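You operate a simulated robot arm through the tools that you are given. There is no shell and no other tool. Be economical: measure what you need, move in short steps, check, and stop when the job is done.

Carry out the task below with a simulated robot arm. There is one attempt and no reset: what you move stays moved.

## Task
Move the cream plug to box socket two, then the brown plug to box socket one.
Fine: red rocker switch off first and on again last.

It is judged by the outcome, as a careful person would: the job done as asked, and still so three seconds after it is handed in. It fails if anything else is knocked over, pushed out of place, dropped, spilled or broken.

## Robot
A 7-joint arm with a two-finger parallel gripper, fixed in place. Base frame: the origin is at the foot of the arm, x ahead of it, y to its left, z up. Units: m, degrees, N and s.
Its first joint turns from -66.0 to 66.0 degrees. Payload 2.6 kg.
The TCP is the grasp point between the finger pads, 0.03 m short of the fingertips. In the tool frame z runs along the fingers and y along their closing line. The gripper opens to 0.094 m. The fingers are 0.028 m wide and 0.01 m thick; the gripper's body (0.05 by 0.096 m) begins 0.055 m behind the TCP.
Orientation is that of the tool frame in the base frame, as a unit quaternion [x, y, z, w]. With the fingers straight down and closing along the base's y, the tool's x points along the base's -x, its y along +y and its z along -z.

## Interface
- The arm moves only by the tool step_arm. Its argument "plan" is a list of rows, each a list of 3 entries, a list of its own where there are three numbers: the opening, from 0 (shut) to 1 (fully open), then the shift along the tool's x, y, z in m, then the turn, a rotation vector about the tool's x, y, z in degrees. In form: [[claw, [tx, ty, tz], [rx, ry, rz]], ...]. A call has 1 to 20 rows; each row is the pose to reach, as a shift and turn from the pose commanded when the call began, along the tool's axes at that moment. Rows are played at 5 a second. More than 0.05 m and 8.6 degrees between two rows, or a gripper value outside its range, and nothing of the call is played. Where a pose cannot be reached the arm comes as near as it can. A force on the tool above 40 N (or 10 N above the force at the start of the call, whichever is more), or a blocked arm, ends the call early, and 0.2 s more pass. The fingers move at their own pace (about 0.072 m/s each) and stop on an object; they squeeze with about 38 N. The grip force told is the motor's: it shows also when the fingers shut on nothing. Time passes only in rows, and 0.2 s behind the last, so rows that repeat a pose let the fingers close. The reply holds the time, the measured pose of the TCP, the force on the tool along the base axes, the opening and the grip force, in the units named above and with some noise, and new pictures: "show" is both (left out), scene, wrist or none.
- Cameras (640 x 400 px; columns grow to the right, rows downward): "scene" is fixed at [0.0495, 0.4395, 0.5747]; the picture's right is [-0.66, -0.75, 0.00], its down [-0.36, 0.32, -0.88] and it looks along [0.66, -0.58, -0.48] (base axes); focal length 353 px, centre (320, 200). "wrist" rides on the gripper at [0.076, 0.014, -0.102] in the tool frame; the picture's right is [-0.18, 0.98, 0.00], its down [-0.75, -0.14, -0.64] and it looks along [-0.63, -0.12, 0.77] (tool axes); focal length 243 px, centre (320, 200). There is no depth. A picture from a camera that has moved, and an enlarged one, comes with that camera's place and axes in the base frame and with its lens.
- zoom(camera, box): a new picture of the part [left, top, right, bottom] of that camera's present view, enlarged. The clock stands still meanwhile.
- finish_job(): hands the job in; it is judged then, once.

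Go step by step. Nothing tells you positions but the pictures and the camera data: compare them with the known pose of the tool, close in by small moves and look again before you grip or let go. The budget is 120 turns and 200 pictures, counting those below and the enlarged ones. Unless the task says otherwise, let go and move clear before handing in, and close with one line.

The tools are called after "Request:" as name(argument=value, ...) on one line, values as JSON. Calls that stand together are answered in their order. step_arm: Moves the arm, as the interface text tells. Its arguments: {"type":"object","properties":{"plan":{"type":"array","items":{"type":"array"}},"show":{"type":"string","enum":["both","scene","wrist","none"]}},"required":["plan"]} The other tools are called the same way: zoom (camera, box) takes an enlarged picture of a part of a camera's view; finish_job () hands the job in.

At the start:

```text
time_s: 0.0
ee_pos: [0.3673, 0.0441, 0.3644]
tcp_rot: [0.0, 1.0, -0.001, 0.0]
ft_force: [0.4, -0.5, -0.6]
finger_gap: 0.0935
gripper_force: 0.1
```

scene: 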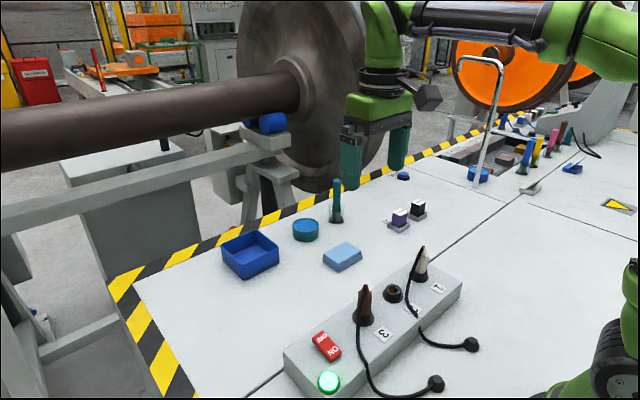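
wrist: 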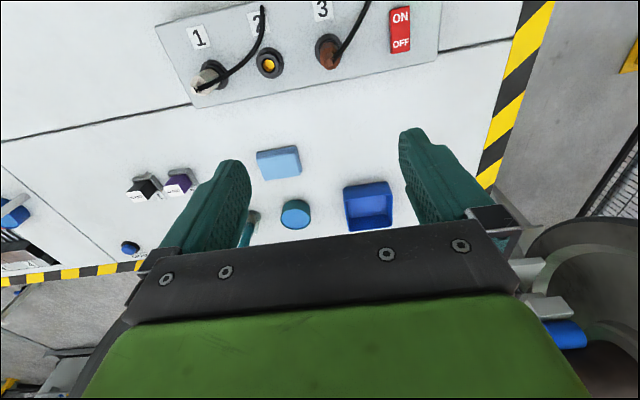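

The box holds the cream plug in socket 1, nothing in socket 2 and the brown plug in socket 3, with the red rocker and a lit green lamp at the end. I'll zoom in to measure.

Request:
zoom(camera="scene", box=[270, 230, 490, 400])

Request:
zoom(camera="wrist", box=[140, 0, 460, 200])

```text
2.35 times, centred on (380, 315) of scene
camera zoom: at [0.0495, 0.4395, 0.5747], right [-0.66, -0.75, 0.0], down [-0.36, 0.32, -0.88], along [0.66, -0.58, -0.48], focal length 830 px, centre (179, -71)
```

zoom: 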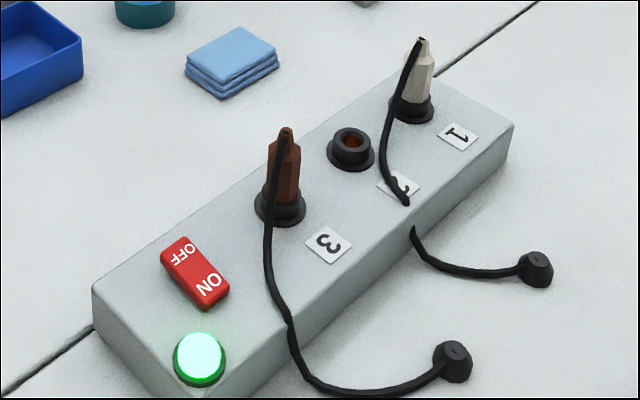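

```text
2.00 times, centred on (300, 100) of wrist
camera zoom: at [0.2944, 0.0578, 0.4653], right [0.18, 0.98, 0.0], down [0.75, -0.14, 0.64], along [0.63, -0.12, -0.77], focal length 485 px, centre (360, 400)
```

zoom: 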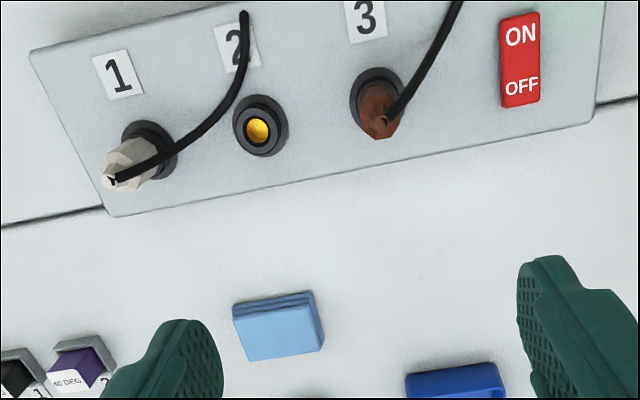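

From the wrist view the box lies along y at about x=0.35. The sockets come out near y=-0.10, -0.02 and +0.06, and the rocker near y=0.148. I'll shut the fingers and hover above the OFF end to check.

Request:
step_arm(plan=[[0.5, [0.002, 0.035, 0.02], [0, 0, 0]], [0.0, [0.004, 0.07, 0.05], [0, 0, 0]], [0.0, [0.006, 0.104, 0.08], [0, 0, 0]], [0.0, [0.006, 0.104, 0.12], [0, 0, 0]], [0.0, [0.006, 0.104, 0.16], [0, 0, 0]], [0.0, [0.006, 0.104, 0.16], [0, 0, 0]]])

```text
time_s: 1.4
ee_pos: [0.3643, 0.1487, 0.2033]
tcp_rot: [0.0, 1.0, 0.0, 0.0]
ft_force: [0.4, -0.3, 0.4]
finger_gap: 0.0003
gripper_force: 33.4
camera wrist: at [0.2894, 0.1621, 0.3047], right [0.18, 0.98, 0.0], down [0.75, -0.14, 0.64], along [0.63, -0.12, -0.77], focal length 243 px, centre (320, 200)
```

scene: 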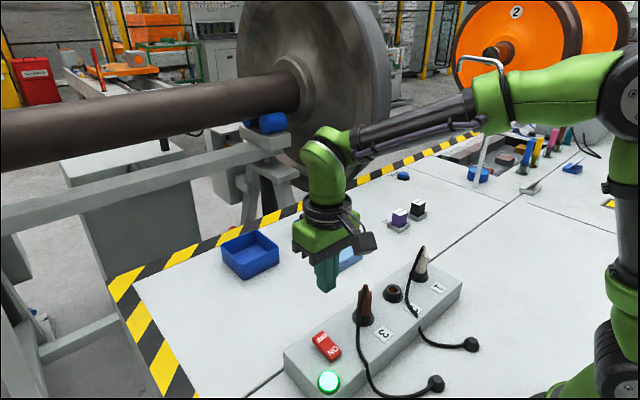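
wrist: 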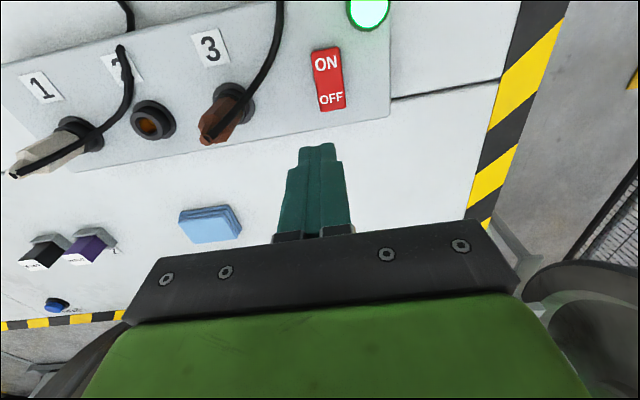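

The wrist and scene estimates disagree by a couple of centimetres, so I'll zoom on the wrist view, with the fingertips as a reference, before going lower.

Request:
zoom(camera="wrist", box=[200, 0, 440, 150])

Request:
zoom(camera="scene", box=[270, 230, 490, 400])

```text
2.67 times, centred on (320, 75) of wrist
camera zoom: at [0.2894, 0.1621, 0.3047], right [0.18, 0.98, 0.0], down [0.75, -0.14, 0.64], along [0.63, -0.12, -0.77], focal length 647 px, centre (320, 533)
```

zoom: 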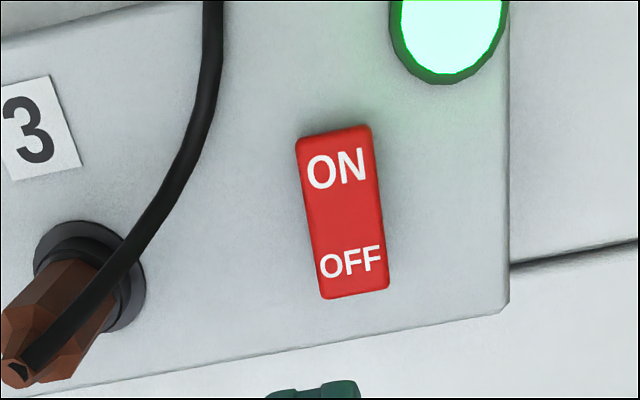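

```text
2.35 times, centred on (380, 315) of scene
camera zoom: at [0.0495, 0.4395, 0.5747], right [-0.66, -0.75, 0.0], down [-0.36, 0.32, -0.88], along [0.66, -0.58, -0.48], focal length 830 px, centre (179, -71)
```

zoom: 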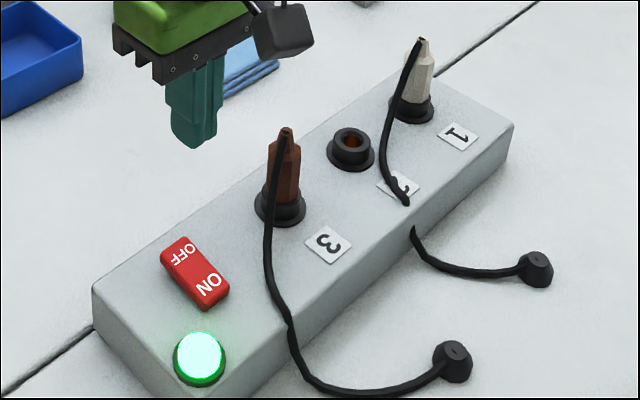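

At z≈0.065 both cameras agree, which puts the OFF end near (0.365, 0.157). I'll lower part-way there and compare with the fingertips in both views.

Request:
step_arm(plan=[[0, [0, 0.008, 0.025], [0, 0, 0]], [0, [0, 0.008, 0.05], [0, 0, 0]], [0, [0, 0.008, 0.05], [0, 0, 0]]])

Request:
zoom(camera="scene", box=[270, 230, 490, 400])

Request:
zoom(camera="wrist", box=[200, 0, 440, 150])

```text
time_s: 2.2
ee_pos: [0.3638, 0.1564, 0.1553]
tcp_rot: [0.0, 1.0, 0.0, 0.0]
ft_force: [0.4, -1.3, -0.4]
finger_gap: 0.0001
gripper_force: 32.7
camera wrist: at [0.2898, 0.1706, 0.2566], right [0.18, 0.98, 0.0], down [0.75, -0.14, 0.64], along [0.63, -0.12, -0.77], focal length 243 px, centre (320, 200)
```

scene: 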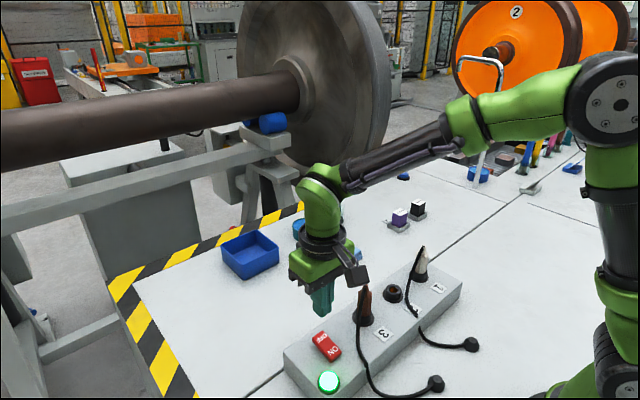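
wrist: 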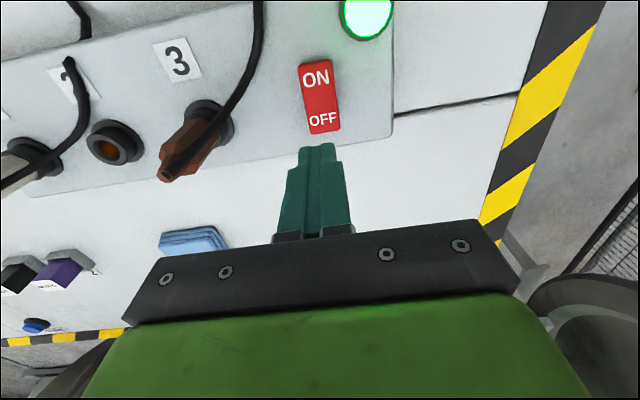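

```text
2.35 times, centred on (380, 315) of scene
camera zoom: at [0.0495, 0.4395, 0.5747], right [-0.66, -0.75, 0.0], down [-0.36, 0.32, -0.88], along [0.66, -0.58, -0.48], focal length 830 px, centre (179, -71)
```

zoom: 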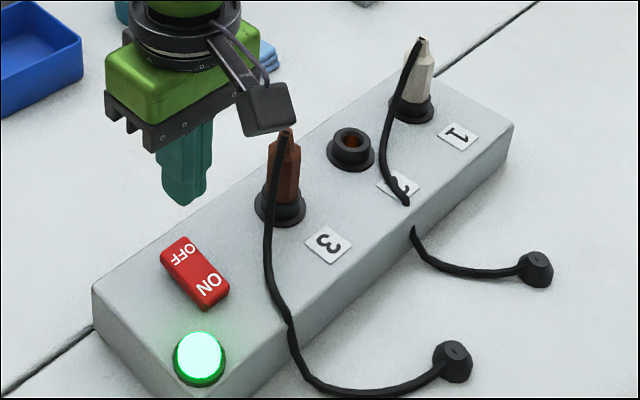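

```text
2.67 times, centred on (320, 75) of wrist
camera zoom: at [0.2898, 0.1706, 0.2566], right [0.18, 0.98, 0.0], down [0.75, -0.14, 0.64], along [0.63, -0.12, -0.77], focal length 647 px, centre (320, 533)
```

zoom: 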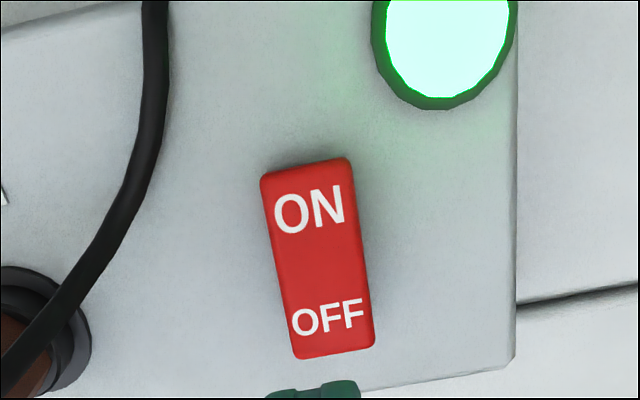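

Three wrist views and the scene view now agree: OFF label at about (0.364, 0.159), top near z=0.067. I'll move to x≈0.370 and come down to just above it.

Request:
step_arm(plan=[[0, [-0.006, 0.002, 0.015], [0, 0, 0]], [0, [-0.006, 0.002, 0.03], [0, 0, 0]], [0, [-0.006, 0.002, 0.04], [0, 0, 0]], [0, [-0.006, 0.002, 0.04], [0, 0, 0]]])

Request:
zoom(camera="scene", box=[270, 230, 490, 400])

```text
time_s: 3.2
ee_pos: [0.3701, 0.1585, 0.1134]
tcp_rot: [0.0, 1.0, 0.001, 0.0]
ft_force: [0.0, 0.1, 0.0]
finger_gap: 0.0
gripper_force: 33.0
camera wrist: at [0.2955, 0.172, 0.2151], right [0.18, 0.98, 0.0], down [0.75, -0.14, 0.64], along [0.63, -0.12, -0.77], focal length 243 px, centre (320, 200)
```

scene: 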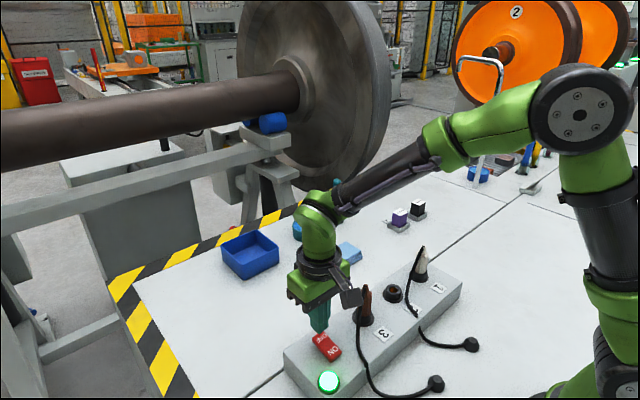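
wrist: 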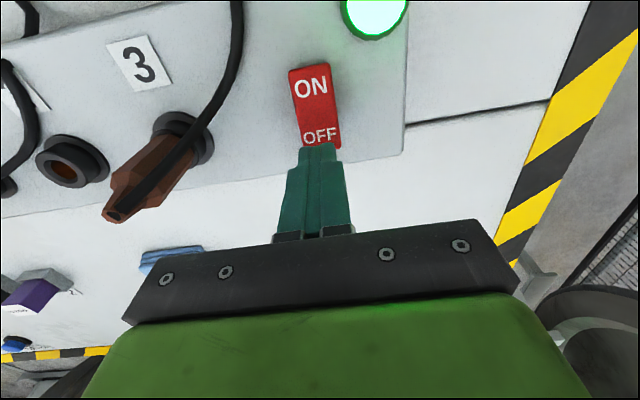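

```text
2.35 times, centred on (380, 315) of scene
camera zoom: at [0.0495, 0.4395, 0.5747], right [-0.66, -0.75, 0.0], down [-0.36, 0.32, -0.88], along [0.66, -0.58, -0.48], focal length 830 px, centre (179, -71)
```

zoom: 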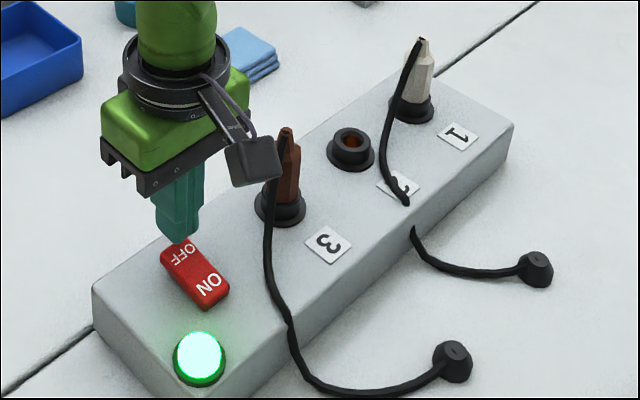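

The tips are right above the OFF end, so I'll press down slowly in small steps.

Request:
step_arm(plan=[[0, [0, 0, 0.003], [0, 0, 0]], [0, [0, 0, 0.006], [0, 0, 0]], [0, [0, 0, 0.009], [0, 0, 0]], [0, [0, 0, 0.012], [0, 0, 0]], [0, [0, 0, 0.015], [0, 0, 0]], [0, [0, 0, 0.017], [0, 0, 0]]])

Request:
zoom(camera="scene", box=[270, 230, 490, 400])

```text
time_s: 4.6
ee_pos: [0.3676, 0.1588, 0.0952]
tcp_rot: [-0.001, 1.0, 0.0, 0.0]
ft_force: [0.5, 0.2, 0.9]
finger_gap: 0.0002
gripper_force: 33.3
camera wrist: at [0.2945, 0.1723, 0.1972], right [0.18, 0.98, 0.0], down [0.75, -0.14, 0.64], along [0.63, -0.12, -0.77], focal length 243 px, centre (320, 200)
```

scene: 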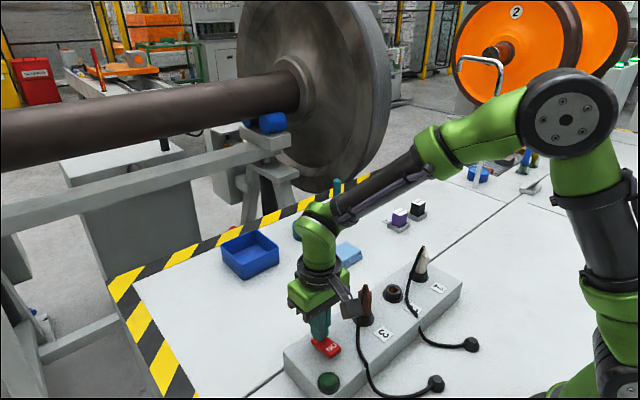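
wrist: 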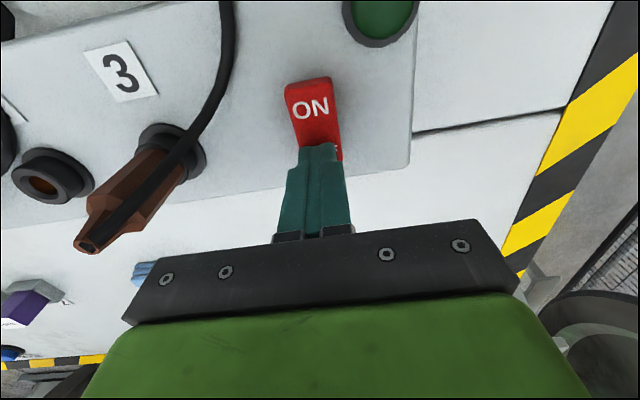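

```text
2.35 times, centred on (380, 315) of scene
camera zoom: at [0.0495, 0.4395, 0.5747], right [-0.66, -0.75, 0.0], down [-0.36, 0.32, -0.88], along [0.66, -0.58, -0.48], focal length 830 px, centre (179, -71)
```

zoom: 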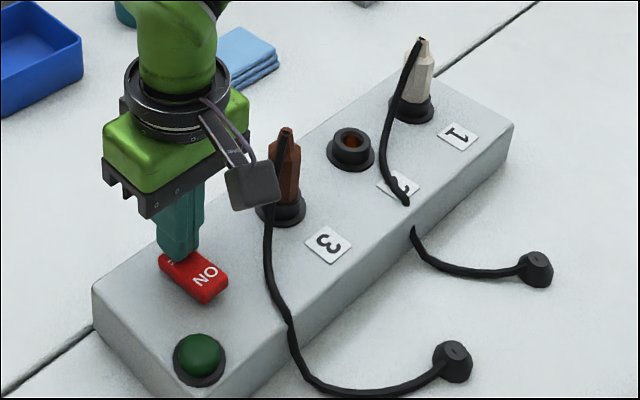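

The lamp is dark and the rocker is off. The surfaces are confirmed lower than I first took them, with box top z≈0.06 and the cream plug near (0.356, -0.115), its top at about z=0.135. I'll rise and move above the cream plug.

Request:
step_arm(plan=[[0, [0, 0, -0.04], [0, 0, 0]], [0, [0, 0, -0.08], [0, 0, 0]], [0.3, [0, 0, -0.12], [0, 0, 0]], [0.6, [0.003, -0.04, -0.12], [0, 0, 0]], [0.6, [0.006, -0.085, -0.12], [0, 0, 0]], [0.6, [0.009, -0.13, -0.12], [0, 0, 0]], [0.6, [0.012, -0.175, -0.12], [0, 0, 0]], [0.6, [0.012, -0.22, -0.12], [0, 0, 0]], [0.6, [0.012, -0.25, -0.12], [0, 0, 0]], [0.6, [0.012, -0.274, -0.12], [0, 0, 0]], [0.6, [0.012, -0.274, -0.12], [0, 0, 0]]])

Request:
zoom(camera="scene", box=[270, 210, 490, 380])

```text
time_s: 7.0
ee_pos: [0.3554, -0.116, 0.2163]
tcp_rot: [-0.001, 1.0, 0.0, -0.001]
ft_force: [0.1, 0.4, -1.3]
finger_gap: 0.0565
gripper_force: 0.2
camera wrist: at [0.2817, -0.1016, 0.3184], right [0.18, 0.98, 0.0], down [0.75, -0.14, 0.64], along [0.63, -0.12, -0.77], focal length 243 px, centre (320, 200)
```

scene: 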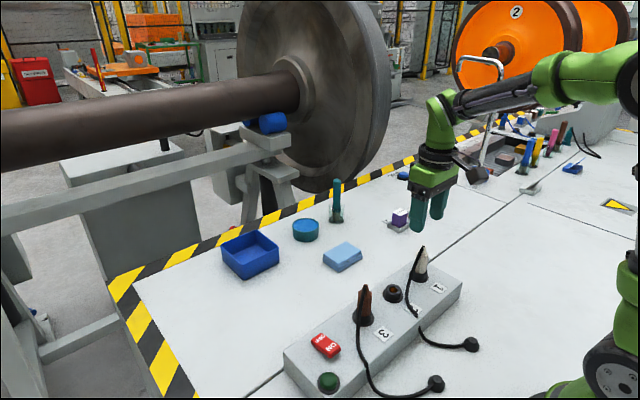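
wrist: 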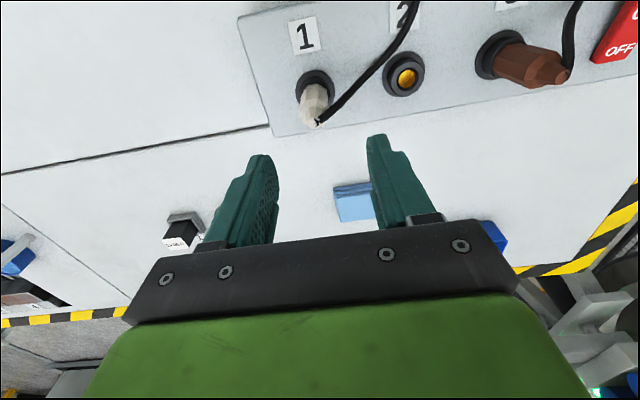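

```text
2.35 times, centred on (380, 295) of scene
camera zoom: at [0.0495, 0.4395, 0.5747], right [-0.66, -0.75, 0.0], down [-0.36, 0.32, -0.88], along [0.66, -0.58, -0.48], focal length 830 px, centre (179, -24)
```

zoom: 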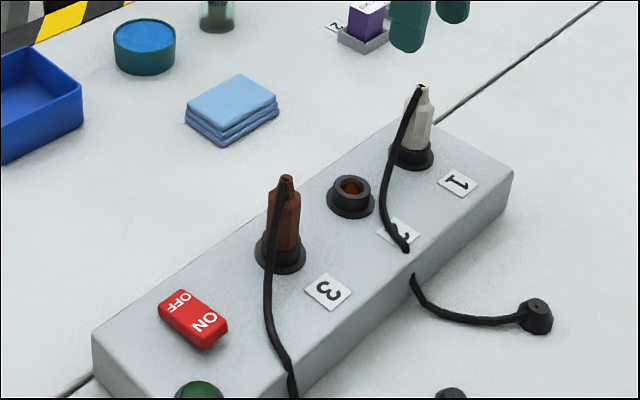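

The cream plug stands near (0.352, -0.116), right between the open fingers. I'll go down partly and check again.

Request:
step_arm(plan=[[0.6, [0.003, -0.001, 0.03], [0, 0, 0]], [0.6, [0.003, -0.001, 0.06], [0, 0, 0]], [0.6, [0.003, -0.001, 0.06], [0, 0, 0]]])

Request:
zoom(camera="wrist", box=[200, 50, 440, 200])

Request:
zoom(camera="scene", box=[350, 200, 490, 300])

```text
time_s: 7.8
ee_pos: [0.3537, -0.1178, 0.1573]
tcp_rot: [-0.001, 1.0, 0.0, 0.0]
ft_force: [-0.3, 0.5, 0.8]
finger_gap: 0.0566
gripper_force: 0.1
camera wrist: at [0.2793, -0.1037, 0.2589], right [0.18, 0.98, 0.0], down [0.75, -0.14, 0.64], along [0.63, -0.12, -0.77], focal length 243 px, centre (320, 200)
```

scene: 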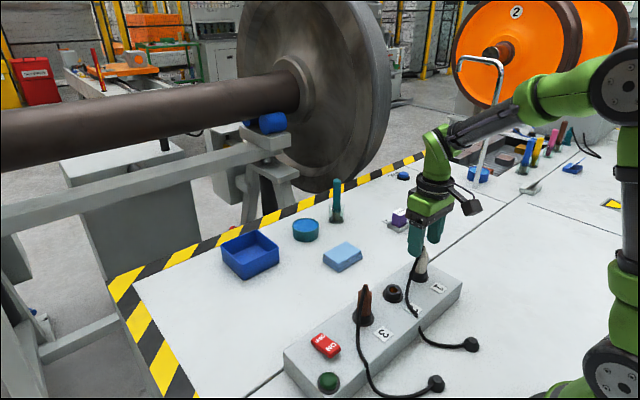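
wrist: 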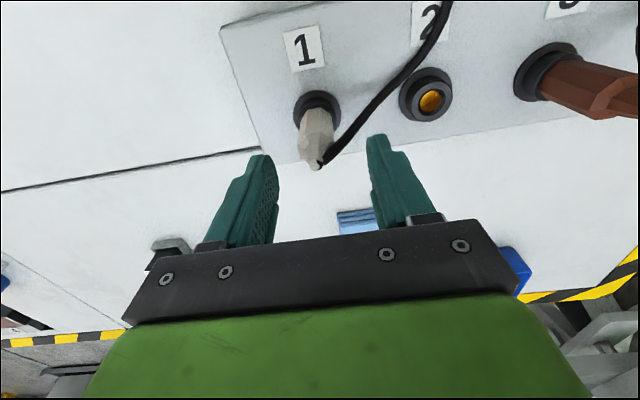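

```text
2.67 times, centred on (320, 125) of wrist
camera zoom: at [0.2793, -0.1037, 0.2589], right [0.18, 0.98, 0.0], down [0.75, -0.14, 0.64], along [0.63, -0.12, -0.77], focal length 647 px, centre (320, 400)
```

zoom: 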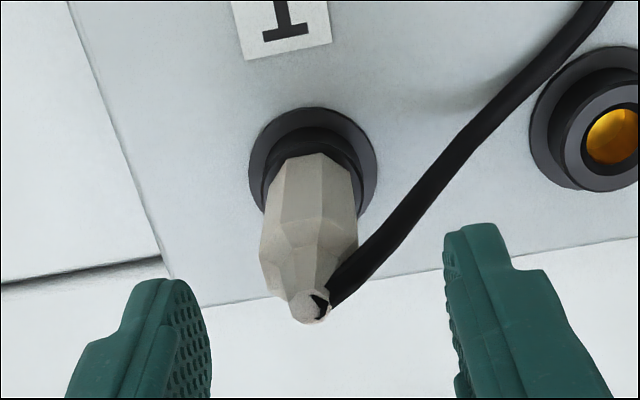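

```text
4.00 times, centred on (420, 250) of scene
camera zoom: at [0.0495, 0.4395, 0.5747], right [-0.66, -0.75, 0.0], down [-0.36, 0.32, -0.88], along [0.66, -0.58, -0.48], focal length 1412 px, centre (-80, 0)
```

zoom: 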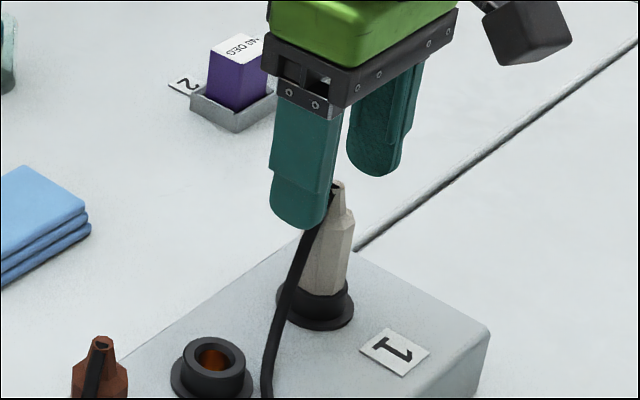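

The cream plug is at about (0.355, -0.119) with its top at z≈0.133. Its cable leaves toward +y, into a finger's path, and the hexagon's flats face roughly x. I'll rise a little and turn the gripper about 81° so the fingers close along x, clear of the cable.

Request:
step_arm(plan=[[0.6, [0, 0, -0.03], [0, 0, 0]], [0.6, [0, 0, -0.05], [0, 0, 8.1]], [0.6, [0, 0, -0.05], [0, 0, 16.2]], [0.6, [0, 0, -0.05], [0, 0, 24.3]], [0.6, [0, 0, -0.05], [0, 0, 32.4]], [0.6, [0, 0, -0.05], [0, 0, 40.5]], [0.6, [0, 0, -0.05], [0, 0, 48.6]], [0.6, [0, 0, -0.05], [0, 0, 56.7]], [0.6, [0, 0, -0.05], [0, 0, 64.8]], [0.6, [0, 0, -0.05], [0, 0, 72.9]], [0.6, [0, 0, -0.05], [0, 0, 81]], [0.6, [0, 0, -0.05], [0, 0, 81]]])

Request:
zoom(camera="wrist", box=[200, 50, 440, 200])

```text
time_s: 10.4
ee_pos: [0.3546, -0.1175, 0.2053]
tcp_rot: [0.65, 0.76, 0.001, -0.001]
ft_force: [0.8, -0.1, 0.6]
finger_gap: 0.0564
gripper_force: 0.2
camera wrist: at [0.3583, -0.0408, 0.3078], right [1.0, -0.03, 0.0], down [-0.02, -0.77, 0.64], along [-0.02, -0.64, -0.77], focal length 243 px, centre (320, 200)
```

scene: 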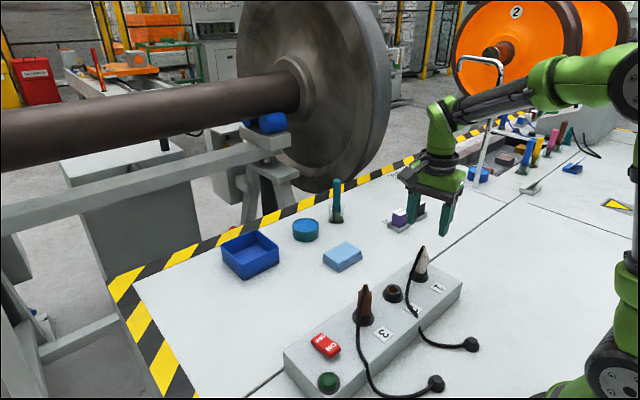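
wrist: 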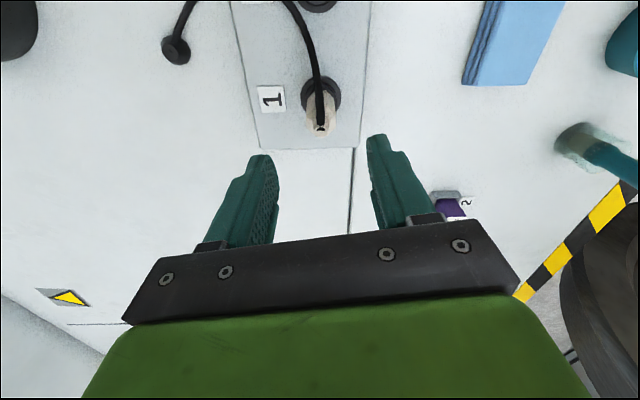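

```text
2.67 times, centred on (320, 125) of wrist
camera zoom: at [0.3583, -0.0408, 0.3078], right [1.0, -0.03, 0.0], down [-0.02, -0.77, 0.64], along [-0.02, -0.64, -0.77], focal length 647 px, centre (320, 400)
```

zoom: 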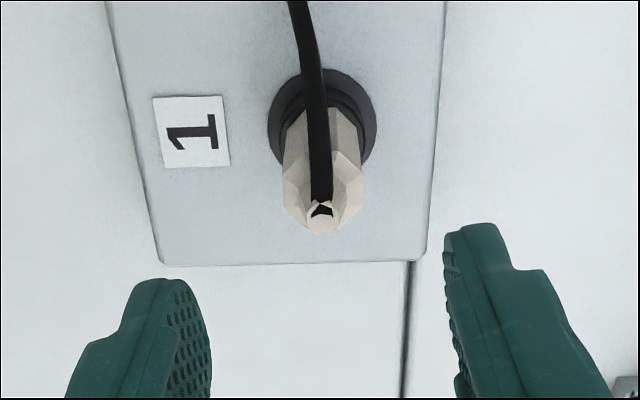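

The plug is centred between the fingers at about (0.356, -0.117), with the cable running out the open side. I'll descend to grip height.

Request:
step_arm(plan=[[0.6, [0, 0, 0.03], [0, 0, 0]], [0.6, [0, 0, 0.06], [0, 0, 0]], [0.6, [0, 0, 0.08], [0, 0, 0]], [0.6, [0, 0, 0.097], [0, 0, 0]], [0.6, [0, 0, 0.097], [0, 0, 0]]])

Request:
zoom(camera="scene", box=[350, 200, 490, 300])

```text
time_s: 11.6
ee_pos: [0.3557, -0.1186, 0.1104]
tcp_rot: [0.65, 0.76, 0.0, -0.001]
ft_force: [-0.5, -0.7, 0.1]
finger_gap: 0.0562
gripper_force: 0.0
camera wrist: at [0.3598, -0.0415, 0.2117], right [1.0, -0.03, 0.0], down [-0.02, -0.77, 0.64], along [-0.02, -0.64, -0.77], focal length 243 px, centre (320, 200)
```

scene: 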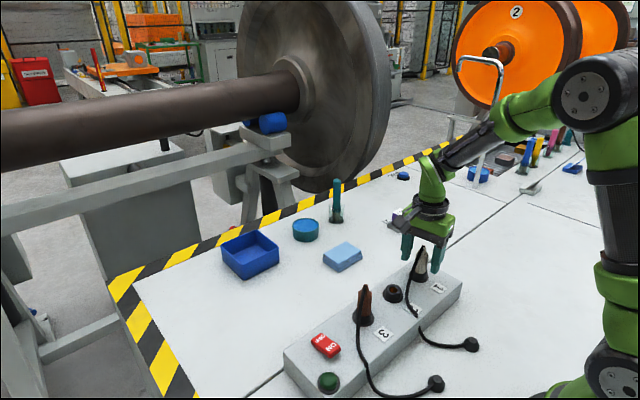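
wrist: 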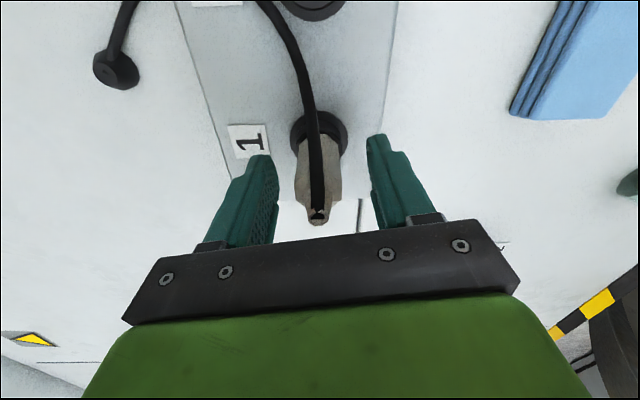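

```text
4.00 times, centred on (420, 250) of scene
camera zoom: at [0.0495, 0.4395, 0.5747], right [-0.66, -0.75, 0.0], down [-0.36, 0.32, -0.88], along [0.66, -0.58, -0.48], focal length 1412 px, centre (-80, 0)
```

zoom: 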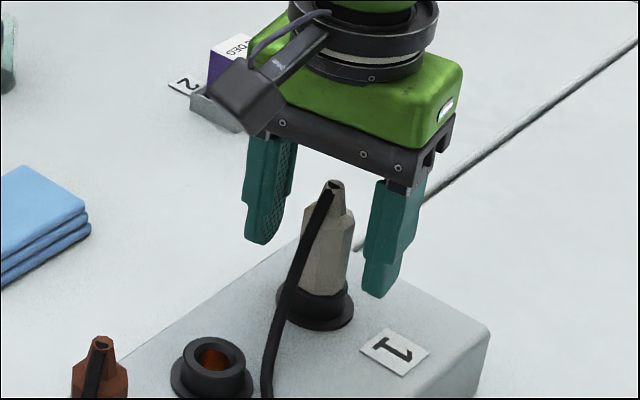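

The fingers straddle the plug symmetrically. Closing.

Request:
step_arm(plan=[[0.1, [0, 0, 0.002], [0, 0, 0]], [0.0, [0, 0, 0.002], [0, 0, 0]], [0.0, [0, 0, 0.002], [0, 0, 0]], [0.0, [0, 0, 0.002], [0, 0, 0]]])

Request:
zoom(camera="scene", box=[350, 200, 490, 300])

```text
time_s: 12.6
ee_pos: [0.3546, -0.1181, 0.1072]
tcp_rot: [0.65, 0.76, 0.0, 0.0]
ft_force: [-3.4, 0.0, 6.3]
finger_gap: 0.0248
gripper_force: 37.9
camera wrist: at [0.3591, -0.0416, 0.2093], right [1.0, -0.03, 0.0], down [-0.02, -0.77, 0.64], along [-0.02, -0.64, -0.77], focal length 243 px, centre (320, 200)
```

scene: 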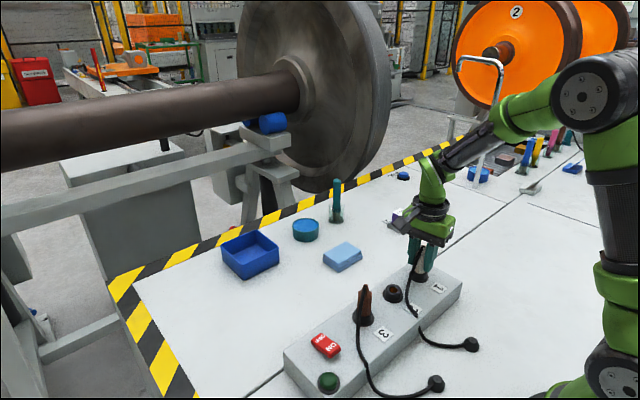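
wrist: 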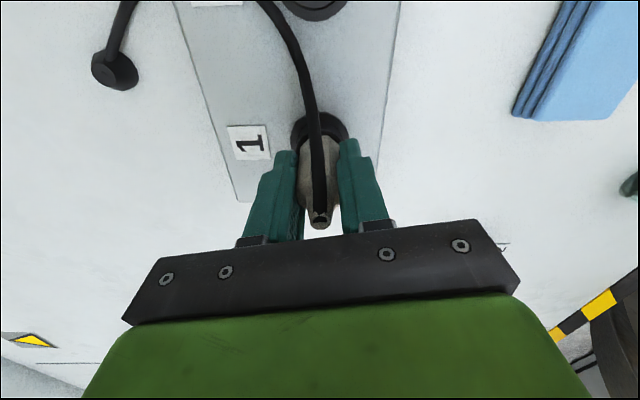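

```text
4.00 times, centred on (420, 250) of scene
camera zoom: at [0.0495, 0.4395, 0.5747], right [-0.66, -0.75, 0.0], down [-0.36, 0.32, -0.88], along [0.66, -0.58, -0.48], focal length 1412 px, centre (-80, 0)
```

zoom: 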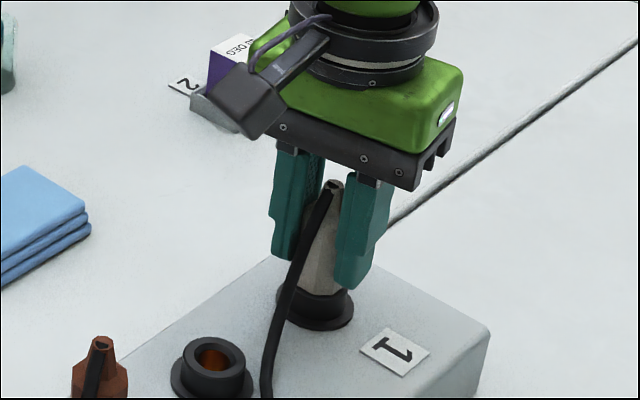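

It's gripped on flats (24.8 mm). Now I'll pull it straight up.

Request:
step_arm(plan=[[0, [0, 0, -0.008], [0, 0, 0]], [0, [0, 0, -0.018], [0, 0, 0]], [0, [0, 0, -0.03], [0, 0, 0]], [0, [0, 0, -0.045], [0, 0, 0]], [0, [0, 0, -0.058], [0, 0, 0]], [0, [0, 0, -0.058], [0, 0, 0]]])

Request:
zoom(camera="scene", box=[350, 200, 490, 300])

```text
time_s: 14.0
ee_pos: [0.3524, -0.1179, 0.1653]
tcp_rot: [0.65, 0.76, 0.0, 0.001]
ft_force: [-0.4, 0.1, -0.5]
finger_gap: 0.0248
gripper_force: 37.9
camera wrist: at [0.3574, -0.0405, 0.2678], right [1.0, -0.03, 0.0], down [-0.02, -0.77, 0.64], along [-0.02, -0.64, -0.77], focal length 243 px, centre (320, 200)
```

scene: 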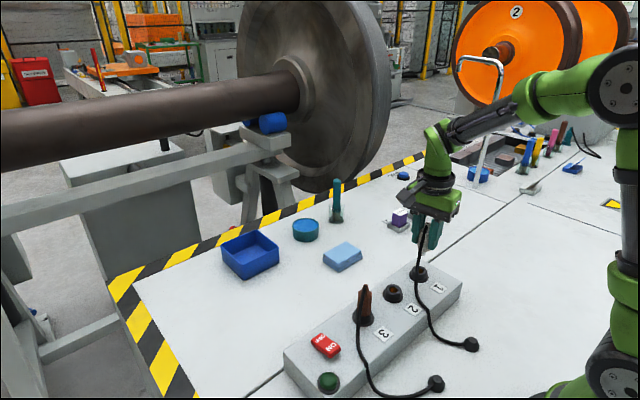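
wrist: 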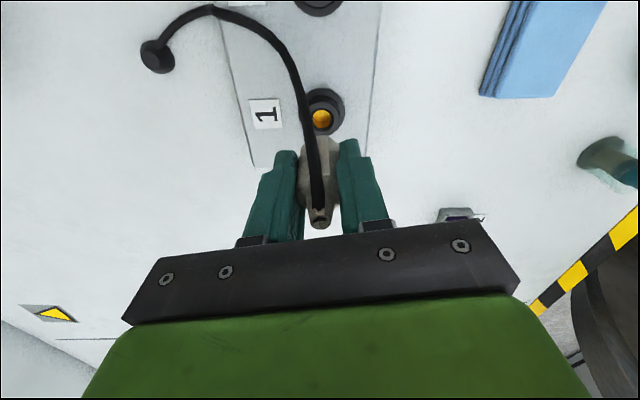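

```text
4.00 times, centred on (420, 250) of scene
camera zoom: at [0.0495, 0.4395, 0.5747], right [-0.66, -0.75, 0.0], down [-0.36, 0.32, -0.88], along [0.66, -0.58, -0.48], focal length 1412 px, centre (-80, 0)
```

zoom: 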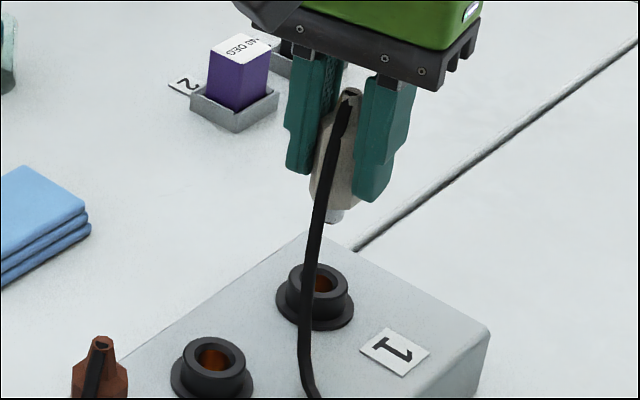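

The plug is out. As a reference for alignment I'll zoom on socket 1 in the wrist view, then look for socket 2 at the same pixel.

Request:
zoom(camera="wrist", box=[260, 75, 380, 150])

Request:
step_arm(plan=[[0, [-0.014, 0, 0], [0, 0, 0]]], show="none")

```text
5.33 times, centred on (320, 112) of wrist
camera zoom: at [0.3574, -0.0405, 0.2678], right [1.0, -0.03, 0.0], down [-0.02, -0.77, 0.64], along [-0.02, -0.64, -0.77], focal length 1294 px, centre (320, 667)
```

zoom: 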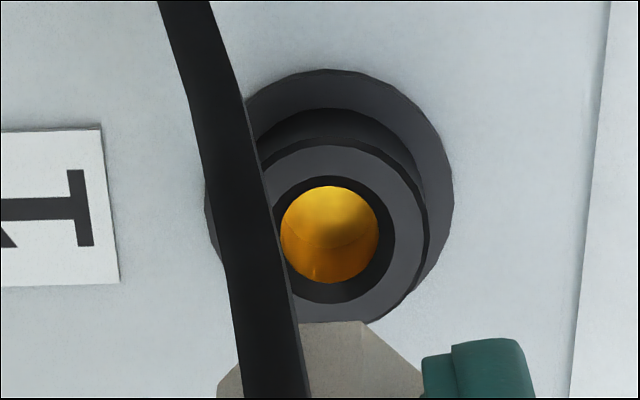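

```text
time_s: 14.4
ee_pos: [0.3563, -0.1314, 0.1657]
tcp_rot: [0.649, 0.761, 0.0, 0.0]
ft_force: [-0.2, -0.4, 0.0]
finger_gap: 0.0251
gripper_force: 38.3
```

(That short move went 14 mm the wrong way, harmless in free air.) Now to socket 2, about +0.09 in y from socket 1 at the same height.

Request:
step_arm(plan=[[0, [0.035, 0.005, 0], [0, 0, 0]], [0, [0.07, 0.01, 0], [0, 0, 0]], [0, [0.1024, 0.014, 0], [0, 0, 0]], [0, [0.1024, 0.014, 0], [0, 0, 0]]])

Request:
zoom(camera="wrist", box=[260, 75, 380, 150])

Request:
zoom(camera="scene", box=[350, 200, 490, 300])

```text
time_s: 15.4
ee_pos: [0.3532, -0.0289, 0.1671]
tcp_rot: [0.649, 0.76, 0.0, 0.0]
ft_force: [0.2, -0.2, -1.4]
finger_gap: 0.0247
gripper_force: 38.0
camera wrist: at [0.3569, 0.0479, 0.2679], right [1.0, -0.03, 0.0], down [-0.02, -0.77, 0.64], along [-0.02, -0.64, -0.77], focal length 243 px, centre (320, 200)
```

scene: 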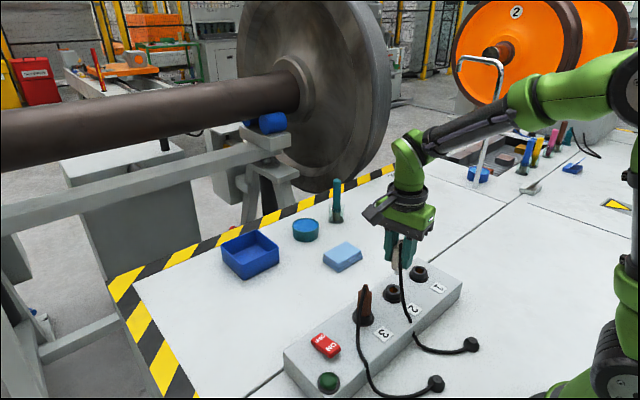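
wrist: 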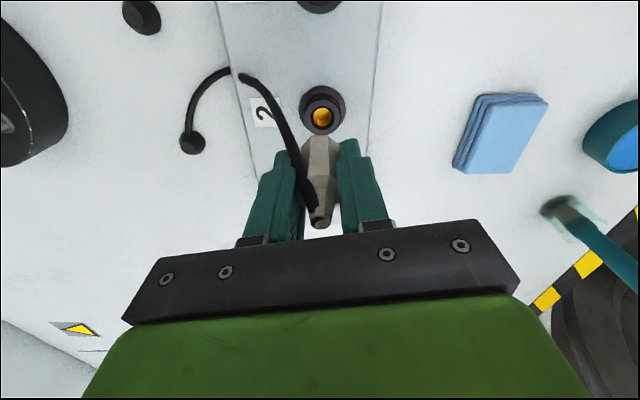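

```text
5.33 times, centred on (320, 112) of wrist
camera zoom: at [0.3569, 0.0479, 0.2679], right [1.0, -0.03, 0.0], down [-0.02, -0.77, 0.64], along [-0.02, -0.64, -0.77], focal length 1294 px, centre (320, 667)
```

zoom: 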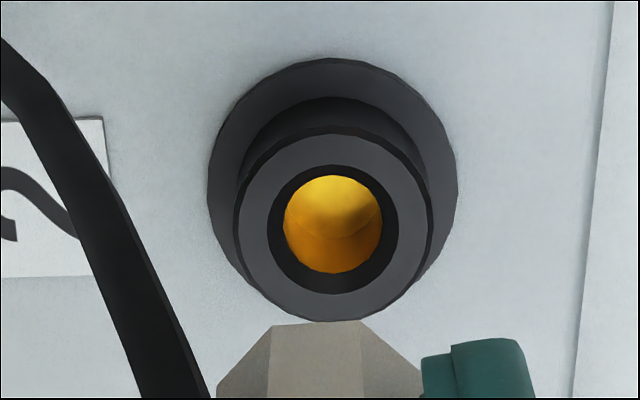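

```text
4.00 times, centred on (420, 250) of scene
camera zoom: at [0.0495, 0.4395, 0.5747], right [-0.66, -0.75, 0.0], down [-0.36, 0.32, -0.88], along [0.66, -0.58, -0.48], focal length 1412 px, centre (-80, 0)
```

zoom: 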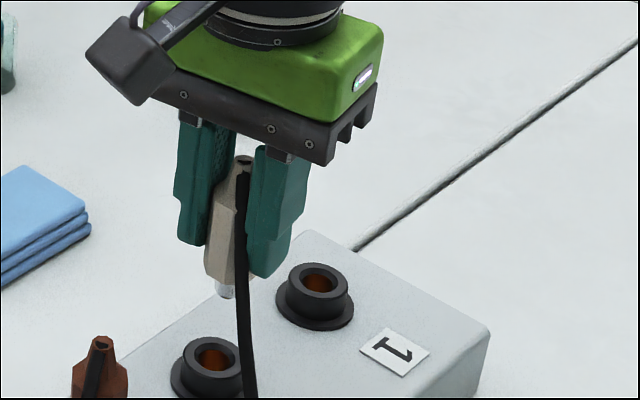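

Socket 2 shows about 1.6 mm too far +y and 0.5 mm +x. I'll correct that and descend part-way.

Request:
step_arm(plan=[[0, [0.0015, 0.0007, 0.0], [0, 0, 0]], [0, [0.0015, 0.0007, 0.015], [0, 0, 0]], [0, [0.0015, 0.0007, 0.03], [0, 0, 0]], [0, [0.0015, 0.0007, 0.03], [0, 0, 0]]])

Request:
zoom(camera="wrist", box=[260, 100, 380, 175])

Request:
zoom(camera="scene", box=[350, 220, 462, 300])

```text
time_s: 16.4
ee_pos: [0.3546, -0.0258, 0.1345]
tcp_rot: [0.65, 0.76, 0.0, 0.0]
ft_force: [-0.1, 0.8, -0.7]
finger_gap: 0.0246
gripper_force: 37.7
camera wrist: at [0.3582, 0.0507, 0.2378], right [1.0, -0.03, 0.0], down [-0.02, -0.77, 0.64], along [-0.02, -0.64, -0.77], focal length 243 px, centre (320, 200)
```

scene: 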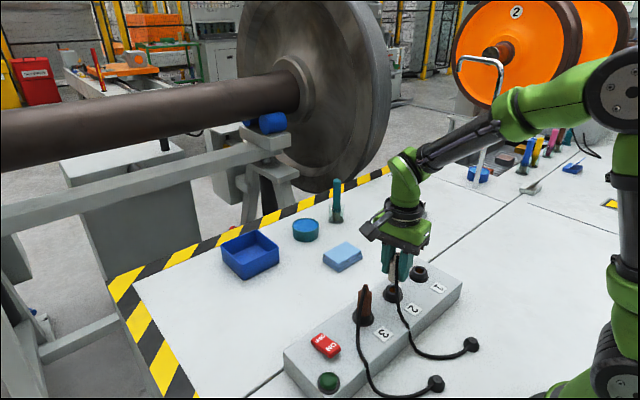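
wrist: 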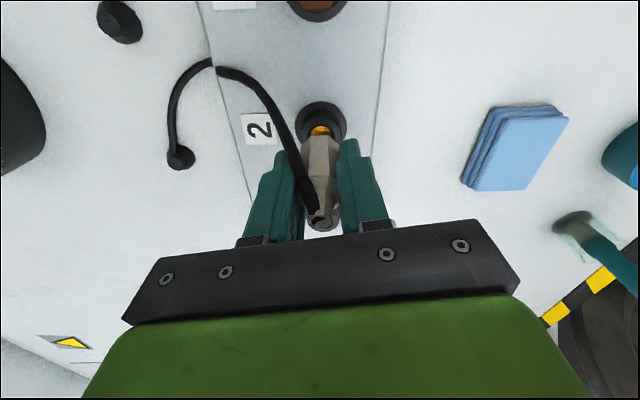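

```text
5.33 times, centred on (320, 138) of wrist
camera zoom: at [0.3582, 0.0507, 0.2378], right [1.0, -0.03, 0.0], down [-0.02, -0.77, 0.64], along [-0.02, -0.64, -0.77], focal length 1294 px, centre (320, 533)
```

zoom: 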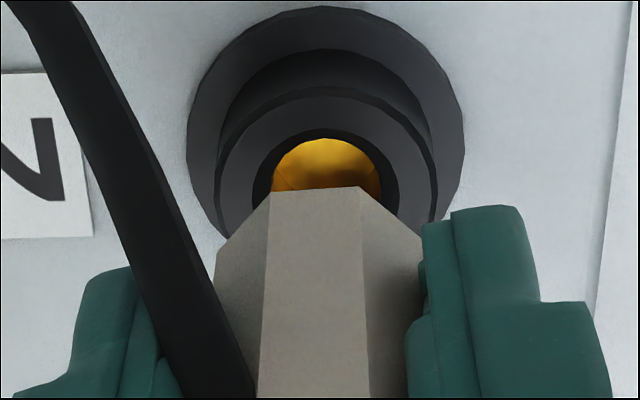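

```text
5.00 times, centred on (406, 260) of scene
camera zoom: at [0.0495, 0.4395, 0.5747], right [-0.66, -0.75, 0.0], down [-0.36, 0.32, -0.88], along [0.66, -0.58, -0.48], focal length 1764 px, centre (-110, -100)
```

zoom: 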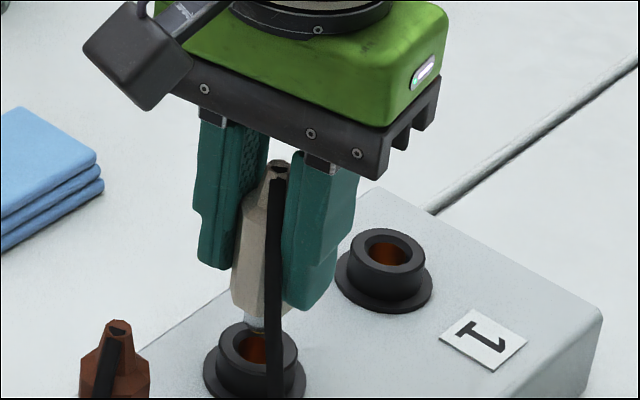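

The prong is right over the hole in both views. I'll insert slowly, 28 mm to the depth it had before.

Request:
step_arm(plan=[[0, [0, 0, 0.005], [0, 0, 0]], [0, [0, 0, 0.01], [0, 0, 0]], [0, [0, 0, 0.014], [0, 0, 0]], [0, [0, 0, 0.018], [0, 0, 0]], [0, [0, 0, 0.022], [0, 0, 0]], [0, [0, 0, 0.025], [0, 0, 0]], [0, [0, 0, 0.028], [0, 0, 0]], [0, [0, 0, 0.028], [0, 0, 0]]])

Request:
zoom(camera="scene", box=[350, 220, 462, 300])

```text
time_s: 18.2
ee_pos: [0.3557, -0.0256, 0.1085]
tcp_rot: [0.65, 0.76, 0.0, 0.001]
ft_force: [-3.3, -8.1, 12.2]
finger_gap: 0.0247
gripper_force: 37.8
camera wrist: at [0.3589, 0.0504, 0.2094], right [1.0, -0.03, 0.0], down [-0.02, -0.77, 0.64], along [-0.02, -0.64, -0.77], focal length 243 px, centre (320, 200)
```

scene: 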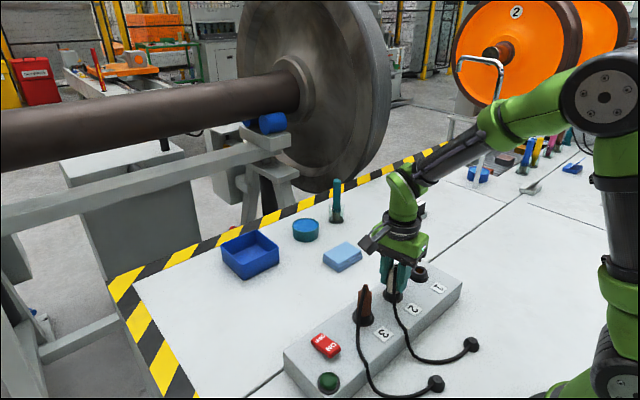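
wrist: 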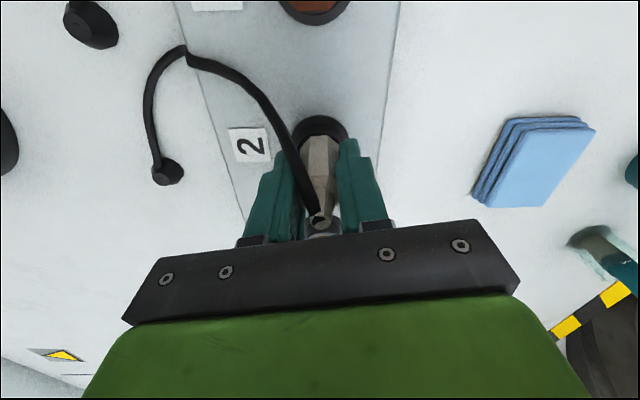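

```text
5.00 times, centred on (406, 260) of scene
camera zoom: at [0.0494, 0.4395, 0.5747], right [-0.66, -0.75, 0.0], down [-0.36, 0.32, -0.88], along [0.66, -0.58, -0.48], focal length 1764 px, centre (-110, -100)
```

zoom: 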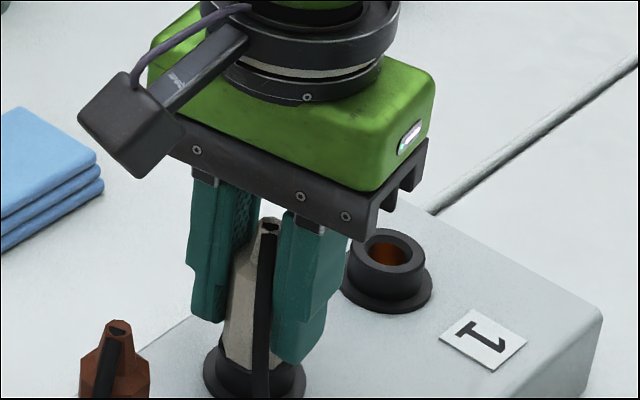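

It's in the socket and nearly at the original depth, with a slight sideways load. I'll ease 1 mm toward -y and press down another 1.5 mm.

Request:
step_arm(plan=[[0, [-0.001, 0, 0], [0, 0, 0]], [0, [-0.001, 0, 0.0015], [0, 0, 0]], [0, [-0.001, 0, 0.0015], [0, 0, 0]]])

Request:
zoom(camera="wrist", box=[260, 100, 380, 175])

```text
time_s: 18.9
ee_pos: [0.3554, -0.0269, 0.1079]
tcp_rot: [0.651, 0.759, 0.002, 0.0]
ft_force: [-1.3, -1.5, 2.6]
finger_gap: 0.0246
gripper_force: 38.0
stopped in row 3: the force on the tool passed its limit (the readings are from after the stop); the commanded pose is now the measured one
camera wrist: at [0.359, 0.05, 0.2096], right [1.0, -0.03, 0.0], down [-0.03, -0.77, 0.64], along [-0.02, -0.64, -0.77], focal length 243 px, centre (320, 200)
```

scene: 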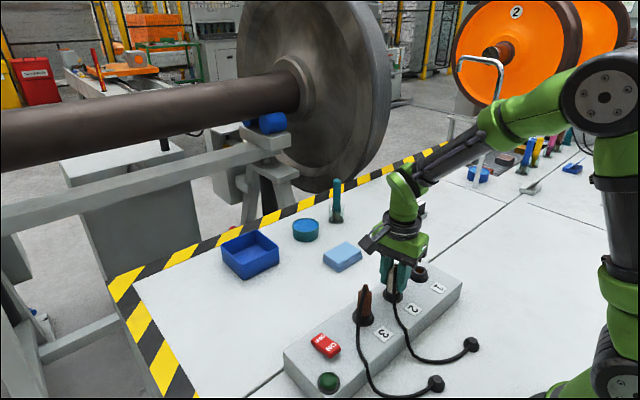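
wrist: 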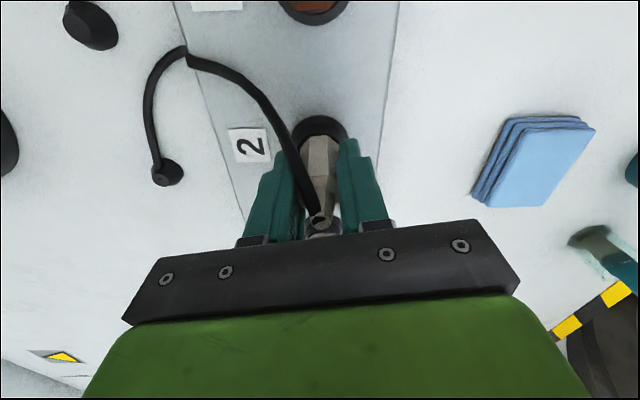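

```text
5.33 times, centred on (320, 138) of wrist
camera zoom: at [0.359, 0.05, 0.2096], right [1.0, -0.03, 0.0], down [-0.03, -0.77, 0.64], along [-0.02, -0.64, -0.77], focal length 1294 px, centre (320, 533)
```

zoom: 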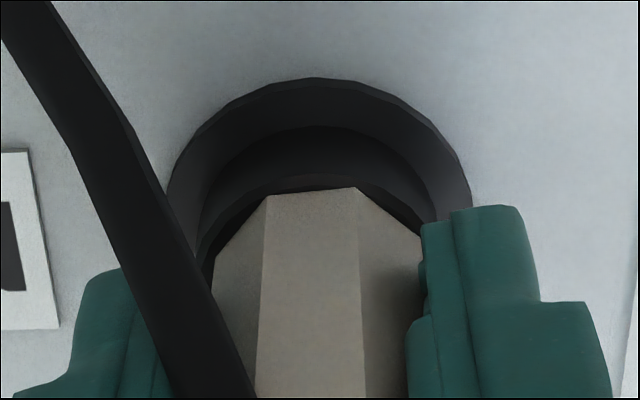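

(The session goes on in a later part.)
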